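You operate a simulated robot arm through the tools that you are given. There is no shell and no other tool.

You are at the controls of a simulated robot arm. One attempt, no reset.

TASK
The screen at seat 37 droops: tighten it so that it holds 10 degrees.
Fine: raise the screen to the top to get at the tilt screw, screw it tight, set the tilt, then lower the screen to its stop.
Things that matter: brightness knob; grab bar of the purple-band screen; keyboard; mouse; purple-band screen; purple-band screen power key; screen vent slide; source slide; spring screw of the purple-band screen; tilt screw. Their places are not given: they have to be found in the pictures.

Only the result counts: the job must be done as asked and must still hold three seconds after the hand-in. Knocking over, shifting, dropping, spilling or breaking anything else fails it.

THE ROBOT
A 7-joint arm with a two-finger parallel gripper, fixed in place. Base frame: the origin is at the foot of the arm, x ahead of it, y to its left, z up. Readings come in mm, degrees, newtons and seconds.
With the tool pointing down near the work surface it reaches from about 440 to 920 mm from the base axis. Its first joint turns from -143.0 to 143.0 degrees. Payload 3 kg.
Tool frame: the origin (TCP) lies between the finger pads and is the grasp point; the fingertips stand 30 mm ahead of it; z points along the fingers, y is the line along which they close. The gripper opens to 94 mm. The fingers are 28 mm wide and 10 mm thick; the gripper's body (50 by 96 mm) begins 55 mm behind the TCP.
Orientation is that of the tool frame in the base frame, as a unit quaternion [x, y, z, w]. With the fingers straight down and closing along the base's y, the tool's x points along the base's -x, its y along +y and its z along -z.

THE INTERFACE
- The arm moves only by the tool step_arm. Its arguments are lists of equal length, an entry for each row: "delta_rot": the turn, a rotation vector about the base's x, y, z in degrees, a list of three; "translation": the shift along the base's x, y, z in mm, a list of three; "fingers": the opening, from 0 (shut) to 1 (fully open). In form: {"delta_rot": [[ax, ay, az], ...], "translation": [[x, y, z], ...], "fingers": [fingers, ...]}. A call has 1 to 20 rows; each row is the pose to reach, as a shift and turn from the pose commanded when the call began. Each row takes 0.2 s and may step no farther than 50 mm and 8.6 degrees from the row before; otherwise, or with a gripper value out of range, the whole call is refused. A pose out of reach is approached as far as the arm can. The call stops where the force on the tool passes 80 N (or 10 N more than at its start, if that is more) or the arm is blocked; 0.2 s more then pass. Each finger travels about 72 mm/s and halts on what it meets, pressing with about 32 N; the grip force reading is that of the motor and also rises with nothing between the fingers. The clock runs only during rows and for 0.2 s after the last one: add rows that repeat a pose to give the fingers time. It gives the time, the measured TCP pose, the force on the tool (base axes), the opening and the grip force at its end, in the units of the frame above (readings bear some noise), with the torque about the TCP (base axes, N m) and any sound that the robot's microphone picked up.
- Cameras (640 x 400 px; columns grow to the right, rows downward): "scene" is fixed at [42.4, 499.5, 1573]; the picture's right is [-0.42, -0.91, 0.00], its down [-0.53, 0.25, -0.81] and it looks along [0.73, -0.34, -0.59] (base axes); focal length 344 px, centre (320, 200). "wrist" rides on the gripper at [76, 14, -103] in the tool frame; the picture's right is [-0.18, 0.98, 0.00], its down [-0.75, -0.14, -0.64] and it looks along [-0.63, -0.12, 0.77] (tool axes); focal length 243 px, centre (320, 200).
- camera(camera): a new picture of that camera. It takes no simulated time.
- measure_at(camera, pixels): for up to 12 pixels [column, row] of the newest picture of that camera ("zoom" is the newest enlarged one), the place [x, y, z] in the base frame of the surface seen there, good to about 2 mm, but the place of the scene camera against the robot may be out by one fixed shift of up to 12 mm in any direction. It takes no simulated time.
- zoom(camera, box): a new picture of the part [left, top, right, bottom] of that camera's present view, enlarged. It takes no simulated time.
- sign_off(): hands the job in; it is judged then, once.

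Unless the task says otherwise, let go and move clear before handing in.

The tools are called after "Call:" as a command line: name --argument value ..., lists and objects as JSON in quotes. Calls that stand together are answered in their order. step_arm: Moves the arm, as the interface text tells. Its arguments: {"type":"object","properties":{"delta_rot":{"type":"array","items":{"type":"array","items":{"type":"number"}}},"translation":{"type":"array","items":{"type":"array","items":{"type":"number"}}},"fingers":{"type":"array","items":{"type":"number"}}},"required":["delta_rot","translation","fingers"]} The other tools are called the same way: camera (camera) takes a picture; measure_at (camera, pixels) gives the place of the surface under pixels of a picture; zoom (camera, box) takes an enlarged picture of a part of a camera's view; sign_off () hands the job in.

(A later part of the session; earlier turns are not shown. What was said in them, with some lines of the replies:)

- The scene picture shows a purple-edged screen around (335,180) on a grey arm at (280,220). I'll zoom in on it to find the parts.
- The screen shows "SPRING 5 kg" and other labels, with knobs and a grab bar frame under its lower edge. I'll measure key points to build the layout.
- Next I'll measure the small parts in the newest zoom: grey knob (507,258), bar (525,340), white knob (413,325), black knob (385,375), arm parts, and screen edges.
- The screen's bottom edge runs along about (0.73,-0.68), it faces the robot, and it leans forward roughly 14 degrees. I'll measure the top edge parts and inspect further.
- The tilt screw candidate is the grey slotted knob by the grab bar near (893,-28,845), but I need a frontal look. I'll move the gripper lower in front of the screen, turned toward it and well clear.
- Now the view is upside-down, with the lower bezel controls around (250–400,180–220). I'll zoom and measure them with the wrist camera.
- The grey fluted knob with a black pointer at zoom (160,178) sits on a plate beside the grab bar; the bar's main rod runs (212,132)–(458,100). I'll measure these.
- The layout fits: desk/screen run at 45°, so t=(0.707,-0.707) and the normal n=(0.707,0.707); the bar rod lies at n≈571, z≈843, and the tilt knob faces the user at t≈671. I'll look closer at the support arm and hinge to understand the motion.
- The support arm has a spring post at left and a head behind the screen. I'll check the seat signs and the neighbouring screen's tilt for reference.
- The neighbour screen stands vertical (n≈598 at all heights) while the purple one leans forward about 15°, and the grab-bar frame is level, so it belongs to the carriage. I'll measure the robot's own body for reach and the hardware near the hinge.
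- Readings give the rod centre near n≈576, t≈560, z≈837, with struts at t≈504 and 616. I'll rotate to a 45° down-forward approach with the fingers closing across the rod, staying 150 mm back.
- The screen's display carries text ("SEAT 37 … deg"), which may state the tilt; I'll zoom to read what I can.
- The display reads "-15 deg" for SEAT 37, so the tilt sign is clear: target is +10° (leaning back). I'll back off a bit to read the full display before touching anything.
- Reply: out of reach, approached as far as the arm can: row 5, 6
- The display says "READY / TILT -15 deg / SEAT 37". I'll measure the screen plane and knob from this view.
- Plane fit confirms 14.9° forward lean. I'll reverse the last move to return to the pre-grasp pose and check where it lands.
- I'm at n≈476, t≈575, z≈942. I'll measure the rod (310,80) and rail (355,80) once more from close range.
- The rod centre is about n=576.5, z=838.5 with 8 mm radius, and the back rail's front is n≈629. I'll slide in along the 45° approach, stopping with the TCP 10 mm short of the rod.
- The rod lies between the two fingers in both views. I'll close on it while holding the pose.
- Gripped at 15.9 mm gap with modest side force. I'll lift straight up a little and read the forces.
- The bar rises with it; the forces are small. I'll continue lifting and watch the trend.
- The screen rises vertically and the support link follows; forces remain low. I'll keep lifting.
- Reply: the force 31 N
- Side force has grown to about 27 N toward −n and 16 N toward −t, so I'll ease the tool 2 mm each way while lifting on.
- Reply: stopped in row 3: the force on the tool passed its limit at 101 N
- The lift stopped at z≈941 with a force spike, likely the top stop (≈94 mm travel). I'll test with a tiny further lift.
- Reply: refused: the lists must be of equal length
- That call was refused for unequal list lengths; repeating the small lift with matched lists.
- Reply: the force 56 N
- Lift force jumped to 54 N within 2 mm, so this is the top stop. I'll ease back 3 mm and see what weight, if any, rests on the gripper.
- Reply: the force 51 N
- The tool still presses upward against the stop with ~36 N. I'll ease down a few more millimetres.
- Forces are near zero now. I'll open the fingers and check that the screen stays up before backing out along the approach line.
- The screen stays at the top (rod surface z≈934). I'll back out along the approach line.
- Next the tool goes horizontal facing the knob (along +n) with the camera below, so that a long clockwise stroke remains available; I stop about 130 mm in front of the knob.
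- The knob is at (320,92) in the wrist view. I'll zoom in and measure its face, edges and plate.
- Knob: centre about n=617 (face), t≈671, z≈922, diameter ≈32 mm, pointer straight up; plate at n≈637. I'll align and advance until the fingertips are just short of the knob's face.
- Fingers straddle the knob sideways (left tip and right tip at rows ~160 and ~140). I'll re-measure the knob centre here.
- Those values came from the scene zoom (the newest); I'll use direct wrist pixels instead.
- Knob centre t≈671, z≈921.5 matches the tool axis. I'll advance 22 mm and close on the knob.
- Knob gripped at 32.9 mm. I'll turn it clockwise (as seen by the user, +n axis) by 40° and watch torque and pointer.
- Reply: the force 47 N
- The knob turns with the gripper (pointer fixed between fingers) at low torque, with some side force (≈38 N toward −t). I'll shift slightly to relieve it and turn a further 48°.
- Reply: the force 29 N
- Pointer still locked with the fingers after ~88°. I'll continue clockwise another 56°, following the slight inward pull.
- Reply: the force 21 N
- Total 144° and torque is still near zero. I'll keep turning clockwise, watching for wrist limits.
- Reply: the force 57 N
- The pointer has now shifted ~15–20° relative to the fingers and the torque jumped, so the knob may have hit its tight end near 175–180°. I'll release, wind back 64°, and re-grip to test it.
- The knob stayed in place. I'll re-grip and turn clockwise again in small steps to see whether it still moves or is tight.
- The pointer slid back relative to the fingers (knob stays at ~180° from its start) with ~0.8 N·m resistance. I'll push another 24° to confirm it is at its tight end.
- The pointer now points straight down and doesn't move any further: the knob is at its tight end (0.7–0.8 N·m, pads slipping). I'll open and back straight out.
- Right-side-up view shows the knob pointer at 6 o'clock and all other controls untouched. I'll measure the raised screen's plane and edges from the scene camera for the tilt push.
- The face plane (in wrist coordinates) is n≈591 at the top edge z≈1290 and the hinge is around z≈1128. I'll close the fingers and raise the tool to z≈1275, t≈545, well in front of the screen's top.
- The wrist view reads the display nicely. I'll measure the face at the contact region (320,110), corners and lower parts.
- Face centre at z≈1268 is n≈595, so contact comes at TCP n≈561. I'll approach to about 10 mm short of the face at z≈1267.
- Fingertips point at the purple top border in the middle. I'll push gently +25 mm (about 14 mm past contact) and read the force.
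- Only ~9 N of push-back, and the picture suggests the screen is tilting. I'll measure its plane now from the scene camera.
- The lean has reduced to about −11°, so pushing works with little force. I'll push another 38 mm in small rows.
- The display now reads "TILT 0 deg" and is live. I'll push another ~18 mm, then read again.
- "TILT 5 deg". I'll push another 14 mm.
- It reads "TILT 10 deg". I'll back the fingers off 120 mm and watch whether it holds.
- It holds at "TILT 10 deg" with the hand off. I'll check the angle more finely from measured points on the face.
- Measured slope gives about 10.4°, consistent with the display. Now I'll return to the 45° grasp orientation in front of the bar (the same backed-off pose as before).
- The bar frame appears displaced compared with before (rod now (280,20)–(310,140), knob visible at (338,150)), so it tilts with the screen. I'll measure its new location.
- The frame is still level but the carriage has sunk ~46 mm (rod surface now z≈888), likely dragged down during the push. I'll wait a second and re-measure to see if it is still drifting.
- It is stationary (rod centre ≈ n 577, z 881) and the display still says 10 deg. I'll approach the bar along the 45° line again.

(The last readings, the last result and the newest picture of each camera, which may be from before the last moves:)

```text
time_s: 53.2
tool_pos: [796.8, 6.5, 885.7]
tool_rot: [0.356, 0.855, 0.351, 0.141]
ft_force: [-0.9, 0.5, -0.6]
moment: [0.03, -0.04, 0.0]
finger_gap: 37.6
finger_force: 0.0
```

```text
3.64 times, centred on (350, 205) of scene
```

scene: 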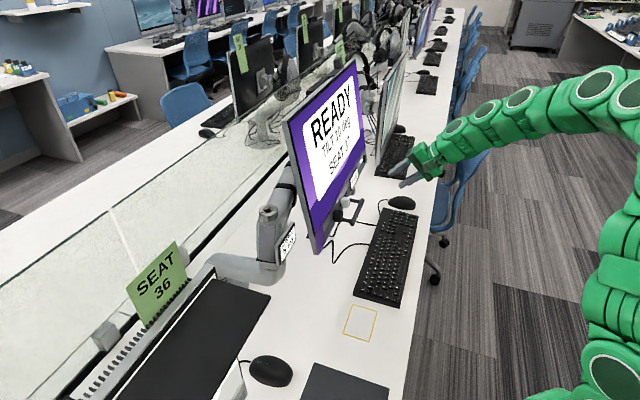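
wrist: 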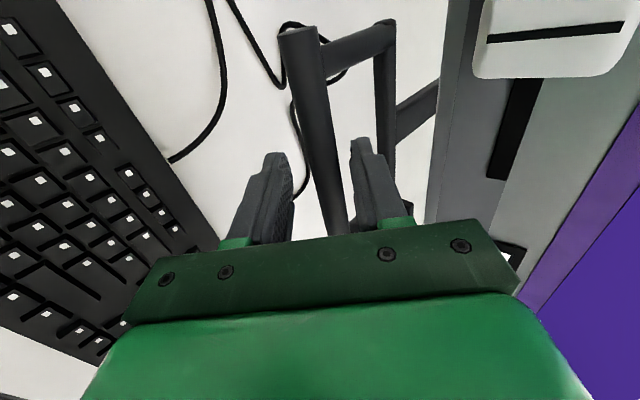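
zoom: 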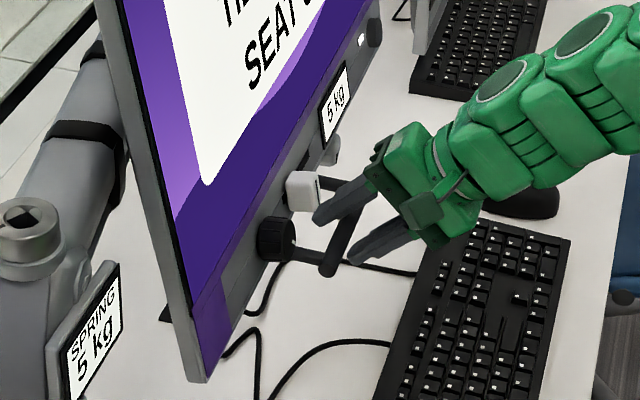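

The rod is between the fingers. I'll close on it gently.

Call:
step_arm --delta_rot '[[0, 0, 0], [0, 0, 0], [0, 0, 0], [0, 0, 0]]' --translation '[[0, 0, 0], [0, 0, 0], [0, 0, 0], [0, 0, 0]]' --fingers '[0.25, 0.15, 0, 0]'

Call:
camera --camera "wrist"

```text
time_s: 54.2
tool_pos: [797.1, 8.6, 885.8]
tool_rot: [0.356, 0.855, 0.35, 0.141]
ft_force: [30.4, 27.0, 0.5]
moment: [-0.19, -0.63, 0.2]
finger_gap: 15.6
finger_force: 44.8
```

```text
taken
```

wrist: 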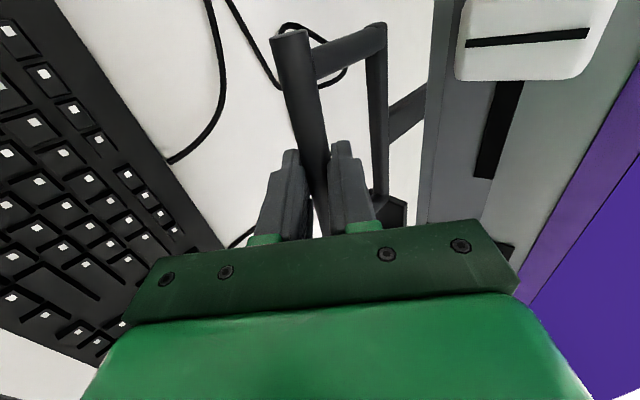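

Gripped; the rod pulls the tool +n with ~40 N, so I'll shift 2.5 mm that way while lowering the first 12 mm.

Call:
step_arm --delta_rot '[[0, 0, 0], [0, 0, 0], [0, 0, 0], [0, 0, 0], [0, 0, 0]]' --translation '[[1, 1, 0], [1.8, 1.8, -2], [1.8, 1.8, -5], [1.8, 1.8, -8], [1.8, 1.8, -12]]' --fingers '[0, 0, 0, 0, 0]'

Call:
camera --camera "scene"

```text
time_s: 55.4
tool_pos: [800.6, 8.1, 873.7]
tool_rot: [0.357, 0.854, 0.35, 0.143]
ft_force: [-34.8, -18.3, 4.3]
moment: [-0.4, -0.07, 0.61]
finger_gap: 15.9
finger_force: 44.9
```

```text
taken
```

scene: 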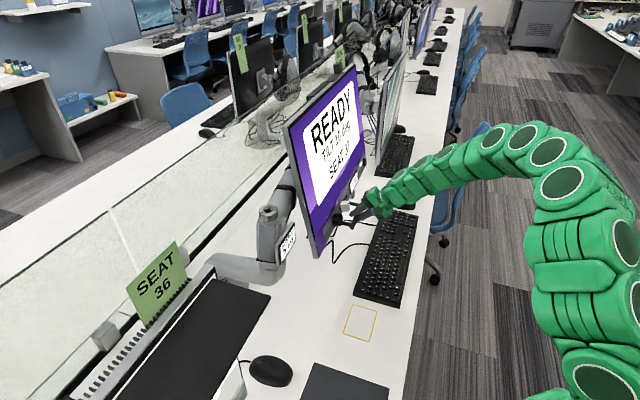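

The force flipped to about −37 N in n, so I'll take back 1.2 mm and keep lowering in small rows.

Call:
step_arm --delta_rot '[[0, 0, 0], [0, 0, 0], [0, 0, 0], [0, 0, 0], [0, 0, 0]]' --translation '[[-0.9, -0.9, 0], [-0.9, -0.9, -4], [-0.9, -0.9, -8], [-0.9, -0.9, -12], [-0.9, -0.9, -16]]' --fingers '[0, 0, 0, 0, 0]'

Call:
zoom --camera "scene" --box '[270, 60, 400, 260]'

```text
time_s: 56.6
tool_pos: [799.8, 7.8, 858.6]
tool_rot: [0.356, 0.855, 0.35, 0.143]
ft_force: [31.7, 5.3, 4.5]
moment: [-0.69, -0.95, -0.32]
finger_gap: 15.9
finger_force: 44.8
```

```text
2.00 times, centred on (335, 160) of scene
```

zoom: 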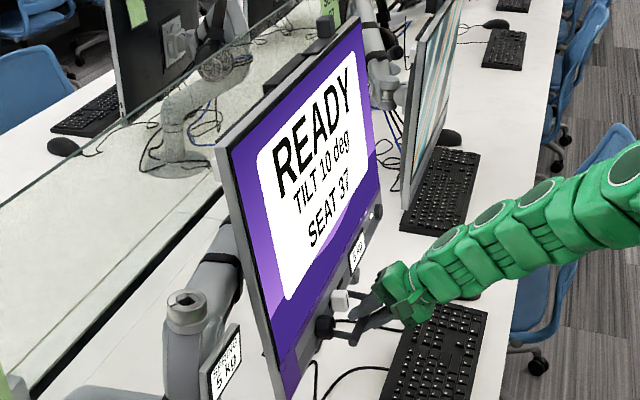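

"TILT 10 deg" still shows; vertical force is only ~4 N at z≈859. I'll keep lowering toward the stop.

Call:
step_arm --delta_rot '[[0, 0, 0], [0, 0, 0], [0, 0, 0], [0, 0, 0]]' --translation '[[0.5, 0, -3], [0.5, 0, -6], [0.5, 0, -9], [0.5, 0, -12]]' --fingers '[0, 0, 0, 0]'

Call:
camera --camera "wrist"

```text
time_s: 57.6
tool_pos: [801.1, 8.1, 846.5]
tool_rot: [0.356, 0.855, 0.35, 0.141]
ft_force: [-1.3, -3.2, 2.3]
moment: [-0.65, -0.62, 0.01]
finger_gap: 15.7
finger_force: 45.1
```

```text
taken
```

wrist: 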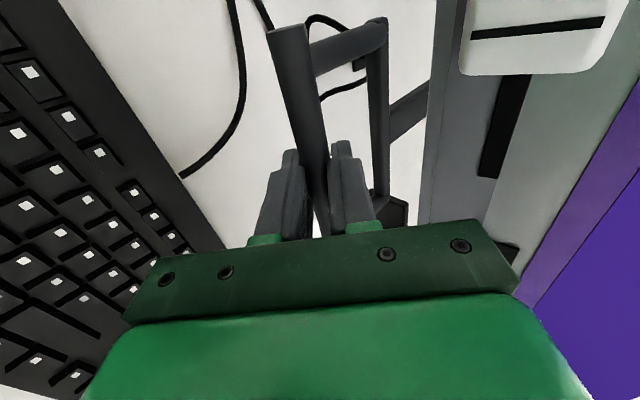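

No resistance yet at z≈846 (the starting height). I'll continue down in small rows until the stop is felt.

Call:
step_arm --delta_rot '[[0, 0, 0], [0, 0, 0], [0, 0, 0], [0, 0, 0]]' --translation '[[0, 0, -2], [0, 0, -4], [0, 0, -6], [0, 0, -8]]' --fingers '[0, 0, 0, 0]'

```text
time_s: 58.6
tool_pos: [800.2, 8.6, 839.3]
tool_rot: [0.356, 0.855, 0.349, 0.142]
ft_force: [12.8, -1.4, 5.5]
moment: [-0.03, -0.11, 0.81]
finger_gap: 15.6
finger_force: 44.9
```

It still moves freely, so the stop is lower than the start. Clearance to keyboard and desk is ample; I'll keep lowering.

Call:
step_arm --delta_rot '[[0, 0, 0], [0, 0, 0], [0, 0, 0], [0, 0, 0], [0, 0, 0]]' --translation '[[0, 0, -3], [0, 0, -6], [0, 0, -9], [0, 0, -12], [0, 0, -15]]' --fingers '[0, 0, 0, 0, 0]'

Call:
zoom --camera "scene" --box '[270, 60, 400, 260]'

```text
time_s: 59.8
tool_pos: [801.1, 7.8, 824.1]
tool_rot: [0.357, 0.855, 0.35, 0.142]
ft_force: [16.9, -3.0, 2.6]
moment: [-0.18, -0.26, 0.55]
finger_gap: 15.8
finger_force: 45.1
```

```text
2.00 times, centred on (335, 160) of scene
```

zoom: 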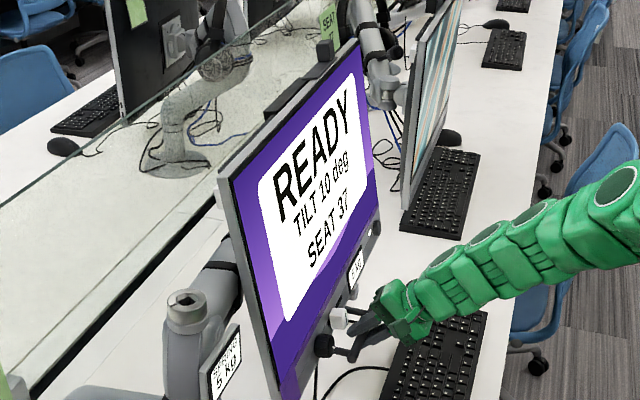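

Moving smoothly at "TILT 10 deg". I'll check the wrist view for clearance below and lower further.

Call:
camera --camera "wrist"

Call:
step_arm --delta_rot '[[0, 0, 0], [0, 0, 0], [0, 0, 0], [0, 0, 0]]' --translation '[[-0.3, 0, -3], [-0.3, 0, -6], [-0.3, 0, -9], [-0.3, 0, -12]]' --fingers '[0, 0, 0, 0]'

Call:
camera --camera "scene"

```text
taken
```

wrist: 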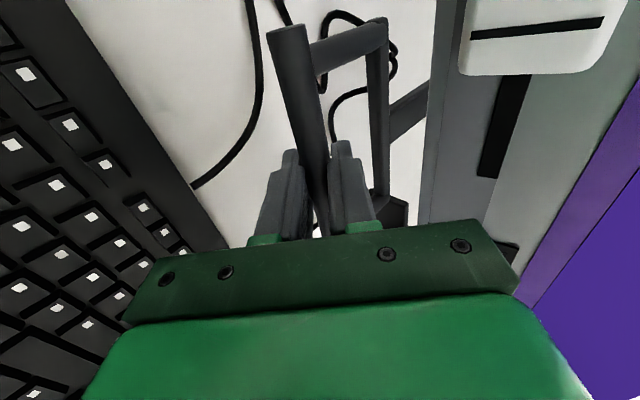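

```text
time_s: 60.8
tool_pos: [800.8, 7.9, 811.4]
tool_rot: [0.356, 0.854, 0.35, 0.143]
ft_force: [35.4, 1.9, 4.3]
moment: [-0.59, -0.91, -0.17]
finger_gap: 15.7
finger_force: 45.1
```

```text
taken
```

scene: 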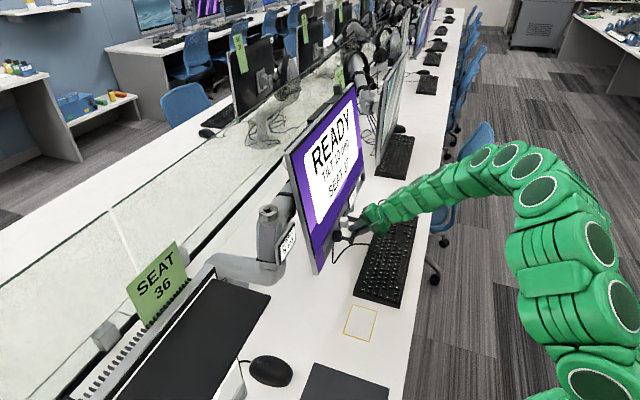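

Still free at z≈811 (rod ≈803; lowest fingertip ≈776, desk 741). I'll ease +x slightly and lower another 9 mm.

Call:
step_arm --delta_rot '[[0, 0, 0], [0, 0, 0], [0, 0, 0], [0, 0, 0]]' --translation '[[0.8, 0, -2], [0.8, 0, -4], [0.8, 0, -7], [0.8, 0, -9]]' --fingers '[0, 0, 0, 0]'

Call:
camera --camera "wrist"

Call:
zoom --camera "scene" --box '[290, 160, 430, 280]'

```text
time_s: 61.8
tool_pos: [801.3, 7.5, 804.1]
tool_rot: [0.355, 0.855, 0.35, 0.143]
ft_force: [-28.1, -19.1, 27.7]
moment: [-0.1, -0.02, 0.94]
finger_gap: 15.8
finger_force: 44.8
```

```text
taken
```

wrist: 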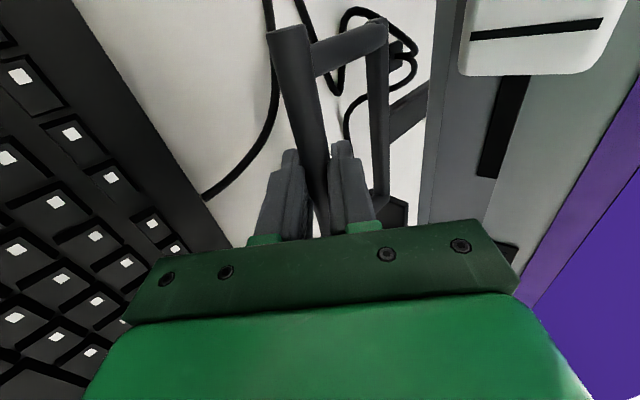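

```text
3.33 times, centred on (360, 220) of scene
```

zoom: 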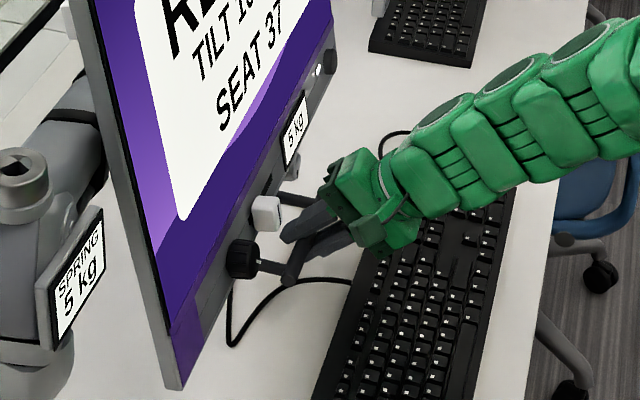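

A vertical reaction of ~28 N has appeared at z≈804, so the stop seems reached. I'll test with another 2 mm while relieving the n-force.

Call:
step_arm --delta_rot '[[0, 0, 0], [0, 0, 0], [0, 0, 0]]' --translation '[[-0.7, -0.7, 0], [-0.7, -0.7, -1.5], [-0.7, -0.7, -2.5]]' --fingers '[0, 0, 0]'

```text
time_s: 62.6
tool_pos: [799.8, 7.0, 803.8]
tool_rot: [0.354, 0.854, 0.352, 0.143]
ft_force: [-18.5, -1.4, 76.1]
moment: [0.3, -0.42, 0.71]
finger_gap: 15.6
finger_force: 44.8
```

Force rose to 76 N with no further motion: that is the lower stop. I'll relax most of the push and then open the fingers.

Call:
step_arm --delta_rot '[[0, 0, 0], [0, 0, 0], [0, 0, 0]]' --translation '[[0, 0, 1], [0, 0, 2.2], [0, 0, 2.2]]' --fingers '[0, 0, 0]'

```text
time_s: 63.4
tool_pos: [799.8, 8.3, 804.4]
tool_rot: [0.355, 0.855, 0.35, 0.144]
ft_force: [46.8, 23.3, 64.3]
moment: [-0.2, -1.03, -0.22]
finger_gap: 16.0
finger_force: 45.1
```

There's still ~64 N upward and ~50 N along +n; I'll give way 1.5 mm up and 1 mm along +n.

Call:
step_arm --delta_rot '[[0, 0, 0], [0, 0, 0], [0, 0, 0]]' --translation '[[0.4, 0.4, 0.8], [0.7, 0.7, 1.6], [0.7, 0.7, 1.6]]' --fingers '[0, 0, 0]'

```text
time_s: 64.2
tool_pos: [800.7, 8.8, 805.3]
tool_rot: [0.356, 0.855, 0.35, 0.142]
ft_force: [56.7, 20.0, 42.6]
moment: [-0.16, -0.85, -0.08]
finger_gap: 16.1
finger_force: 45.1
```

Easing further the same way.

Call:
step_arm --delta_rot '[[0, 0, 0], [0, 0, 0], [0, 0, 0]]' --translation '[[0.7, 0.3, 0.5], [1.2, 0.6, 1], [1.2, 0.6, 1]]' --fingers '[0, 0, 0]'

```text
time_s: 65.0
tool_pos: [800.8, 8.4, 804.0]
tool_rot: [0.355, 0.856, 0.35, 0.14]
ft_force: [-27.3, -5.8, 29.1]
moment: [-0.07, -0.13, 1.01]
finger_gap: 15.6
finger_force: 45.1
```

Side force is now small and the tool presses the bar down lightly on its stop. I'll open the fingers.

Call:
step_arm --delta_rot '[[0, 0, 0], [0, 0, 0], [0, 0, 0], [0, 0, 0]]' --translation '[[0, 0, 0], [0, 0, 0], [0, 0, 0], [0, 0, 0]]' --fingers '[0.25, 0.35, 0.38, 0.38]'

Call:
camera --camera "wrist"

Call:
zoom --camera "scene" --box '[270, 80, 420, 280]'

```text
time_s: 66.0
tool_pos: [802.6, 9.8, 804.7]
tool_rot: [0.357, 0.854, 0.35, 0.142]
ft_force: [-0.1, 0.2, 0.0]
moment: [0.0, -0.01, -0.01]
finger_gap: 35.6
finger_force: 0.0
```

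```text
taken
```

wrist: 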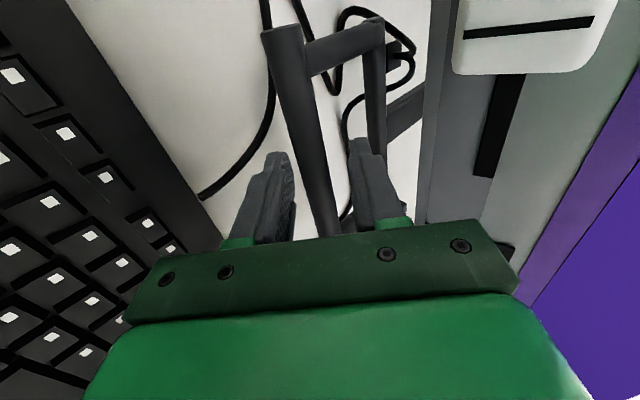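

```text
2.00 times, centred on (345, 180) of scene
```

zoom: 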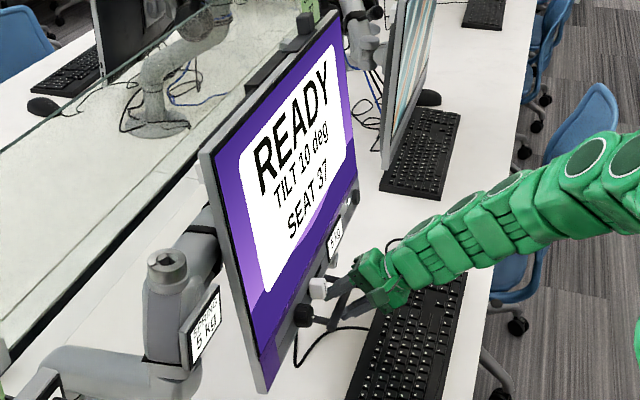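

Released; display still "TILT 10 deg". I'll back out along the approach line and check everything.

Call:
step_arm --delta_rot '[[0, 0, 0], [0, 0, 0], [0, 0, 0], [0, 0, 0], [0, 0, 0], [0, 0, 0], [0, 0, 0]]' --translation '[[-6, -6, 8.5], [-20, -20, 28], [-40, -40, 57], [-60, -60, 85], [-80, -80, 113], [-90, -90, 150], [-95, -95, 190]]' --fingers '[0.38, 0.38, 0.38, 0.38, 0.38, 0.38, 0.38]'

Call:
camera --camera "wrist"

Call:
camera --camera "scene"

Call:
zoom --camera "scene" --box '[270, 80, 420, 280]'

```text
time_s: 67.6
tool_pos: [706.6, -88.3, 994.1]
tool_rot: [0.357, 0.854, 0.35, 0.142]
ft_force: [0.0, 0.0, 0.2]
moment: [0.05, 0.0, -0.01]
finger_gap: 35.8
finger_force: 0.1
```

```text
taken
```

wrist: 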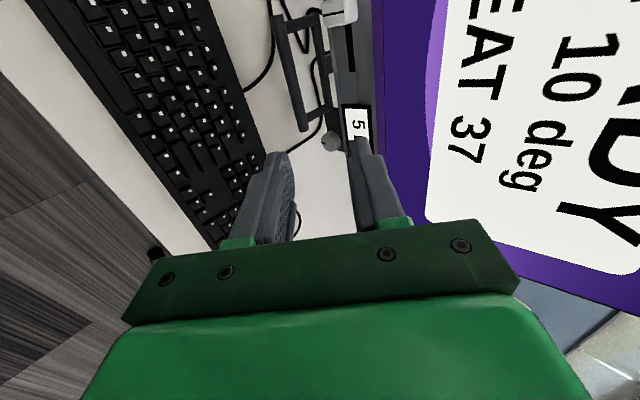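

```text
taken
```

scene: 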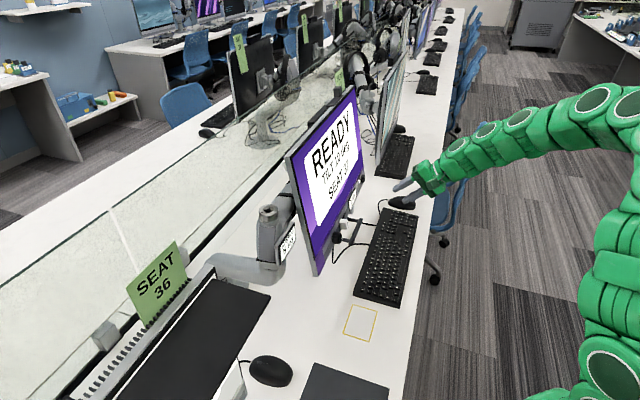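

```text
2.00 times, centred on (345, 180) of scene
```

zoom: 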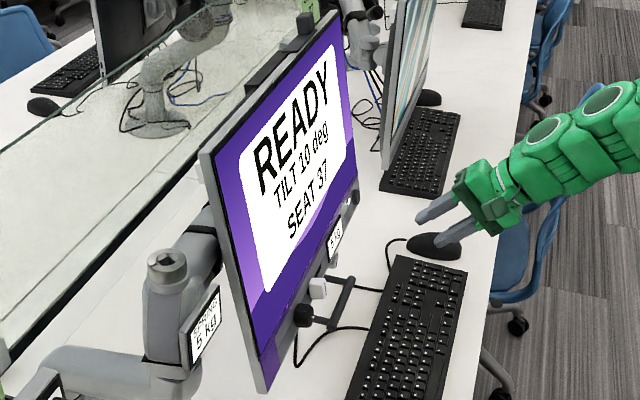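

Now I'll move clear (up and back) with a few seconds of waiting, then re-check tilt and height.

Call:
step_arm --delta_rot '[[0, 0, 0], [0, 0, 0], [0, 0, 0], [0, 0, 0], [0, 0, 0], [0, 0, 0], [0, 0, 0], [0, 0, 0], [0, 0, 0], [0, 0, 0], [0, 0, 0], [0, 0, 0], [0, 0, 0], [0, 0, 0], [0, 0, 0]]' --translation '[[-10, -10, 25], [-20, -20, 50], [-30, -30, 75], [-30, -30, 75], [-30, -30, 75], [-30, -30, 75], [-30, -30, 75], [-30, -30, 75], [-30, -30, 75], [-30, -30, 75], [-30, -30, 75], [-30, -30, 75], [-30, -30, 75], [-30, -30, 75], [-30, -30, 75]]' --fingers '[0.38, 0.38, 0.38, 0.38, 0.38, 0.38, 0.38, 0.38, 0.38, 0.38, 0.38, 0.38, 0.38, 0.38, 0.38]'

Call:
camera --camera "wrist"

Call:
zoom --camera "scene" --box '[270, 80, 420, 280]'

Call:
zoom --camera "wrist" --box '[240, 0, 400, 170]'

```text
time_s: 70.8
tool_pos: [677.9, -117.7, 1067.9]
tool_rot: [0.357, 0.855, 0.35, 0.142]
ft_force: [-0.3, -0.4, -0.2]
moment: [0.03, -0.02, -0.03]
finger_gap: 35.7
finger_force: 0.1
```

```text
taken
```

wrist: 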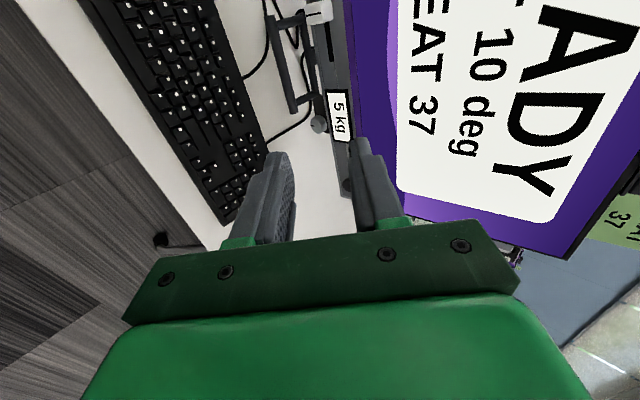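

```text
2.00 times, centred on (345, 180) of scene
```

zoom: 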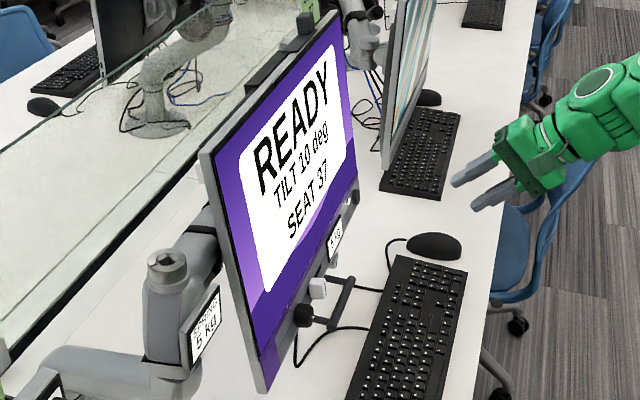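

```text
2.35 times, centred on (320, 85) of wrist
```

zoom: 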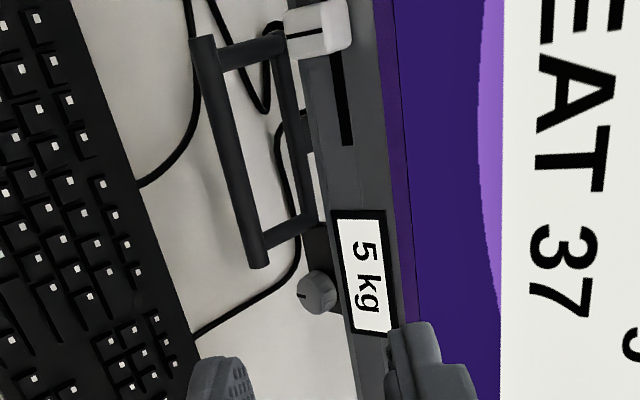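

Pointer on the knob still points down and the display holds 10 deg. A final measurement of rod height and face slope.

Call:
measure_at --camera "wrist" --pixels '[[283, 60], [290, 100], [360, 60], [600, 200], [580, 230], [385, 130], [390, 30], [420, 190], [620, 165], [375, 100]]'

Call:
measure_at --camera "scene" --pixels '[[300, 150], [325, 125], [350, 100], [318, 255], [330, 235], [355, 180], [310, 230], [295, 165]]'

```text
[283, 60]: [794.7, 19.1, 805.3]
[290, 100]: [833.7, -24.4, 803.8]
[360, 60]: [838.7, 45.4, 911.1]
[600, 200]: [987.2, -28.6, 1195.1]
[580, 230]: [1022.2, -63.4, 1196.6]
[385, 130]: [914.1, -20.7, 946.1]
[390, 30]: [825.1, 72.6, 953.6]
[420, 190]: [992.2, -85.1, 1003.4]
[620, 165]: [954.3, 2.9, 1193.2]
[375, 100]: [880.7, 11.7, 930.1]
```

```text
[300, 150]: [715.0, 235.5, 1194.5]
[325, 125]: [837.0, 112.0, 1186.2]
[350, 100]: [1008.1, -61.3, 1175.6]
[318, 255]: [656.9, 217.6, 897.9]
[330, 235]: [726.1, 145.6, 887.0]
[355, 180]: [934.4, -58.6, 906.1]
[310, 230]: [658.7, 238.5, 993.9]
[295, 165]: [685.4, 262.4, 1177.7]
```

The face measures 10.2–10.4° (display: 10), the bar rests at its lower stop (rod top z≈804, unchanged after 3+ s), the screw is at its tight end, and the hand is clear. Handing in.

Call:
sign_off

```text
The job is handed in.
```

The screen at seat 37 now holds a 10-degree tilt and rests on its lower stop. I've handed the job in, but no verdict came back.

- **Tilt:** The display reads "TILT 10 deg", up from -15 at the start. Measured points on the face give about 10.2 to 10.4 degrees. It stayed there with the hand off, including more than 3 seconds after lowering.
- **Tilt screw:** I turned it clockwise about 180 degrees, from pointer up to pointer down. It then stopped moving and the gripper pads slipped at about 0.7 to 0.8 N·m. I took that as tight.
- **Height:** I raised the screen to its top stop before tightening. It sank about 46 mm by the time I had set the tilt, then stopped drifting. I lowered it until it would go no further at 76 N of push. That stop is lower than where the screen started.
- **Everything else:** I deliberately touched only the grab bar, the tilt screw and the top border of the display. I saw no sign in the pictures that anything else was disturbed. The gripper is clear of the desk.
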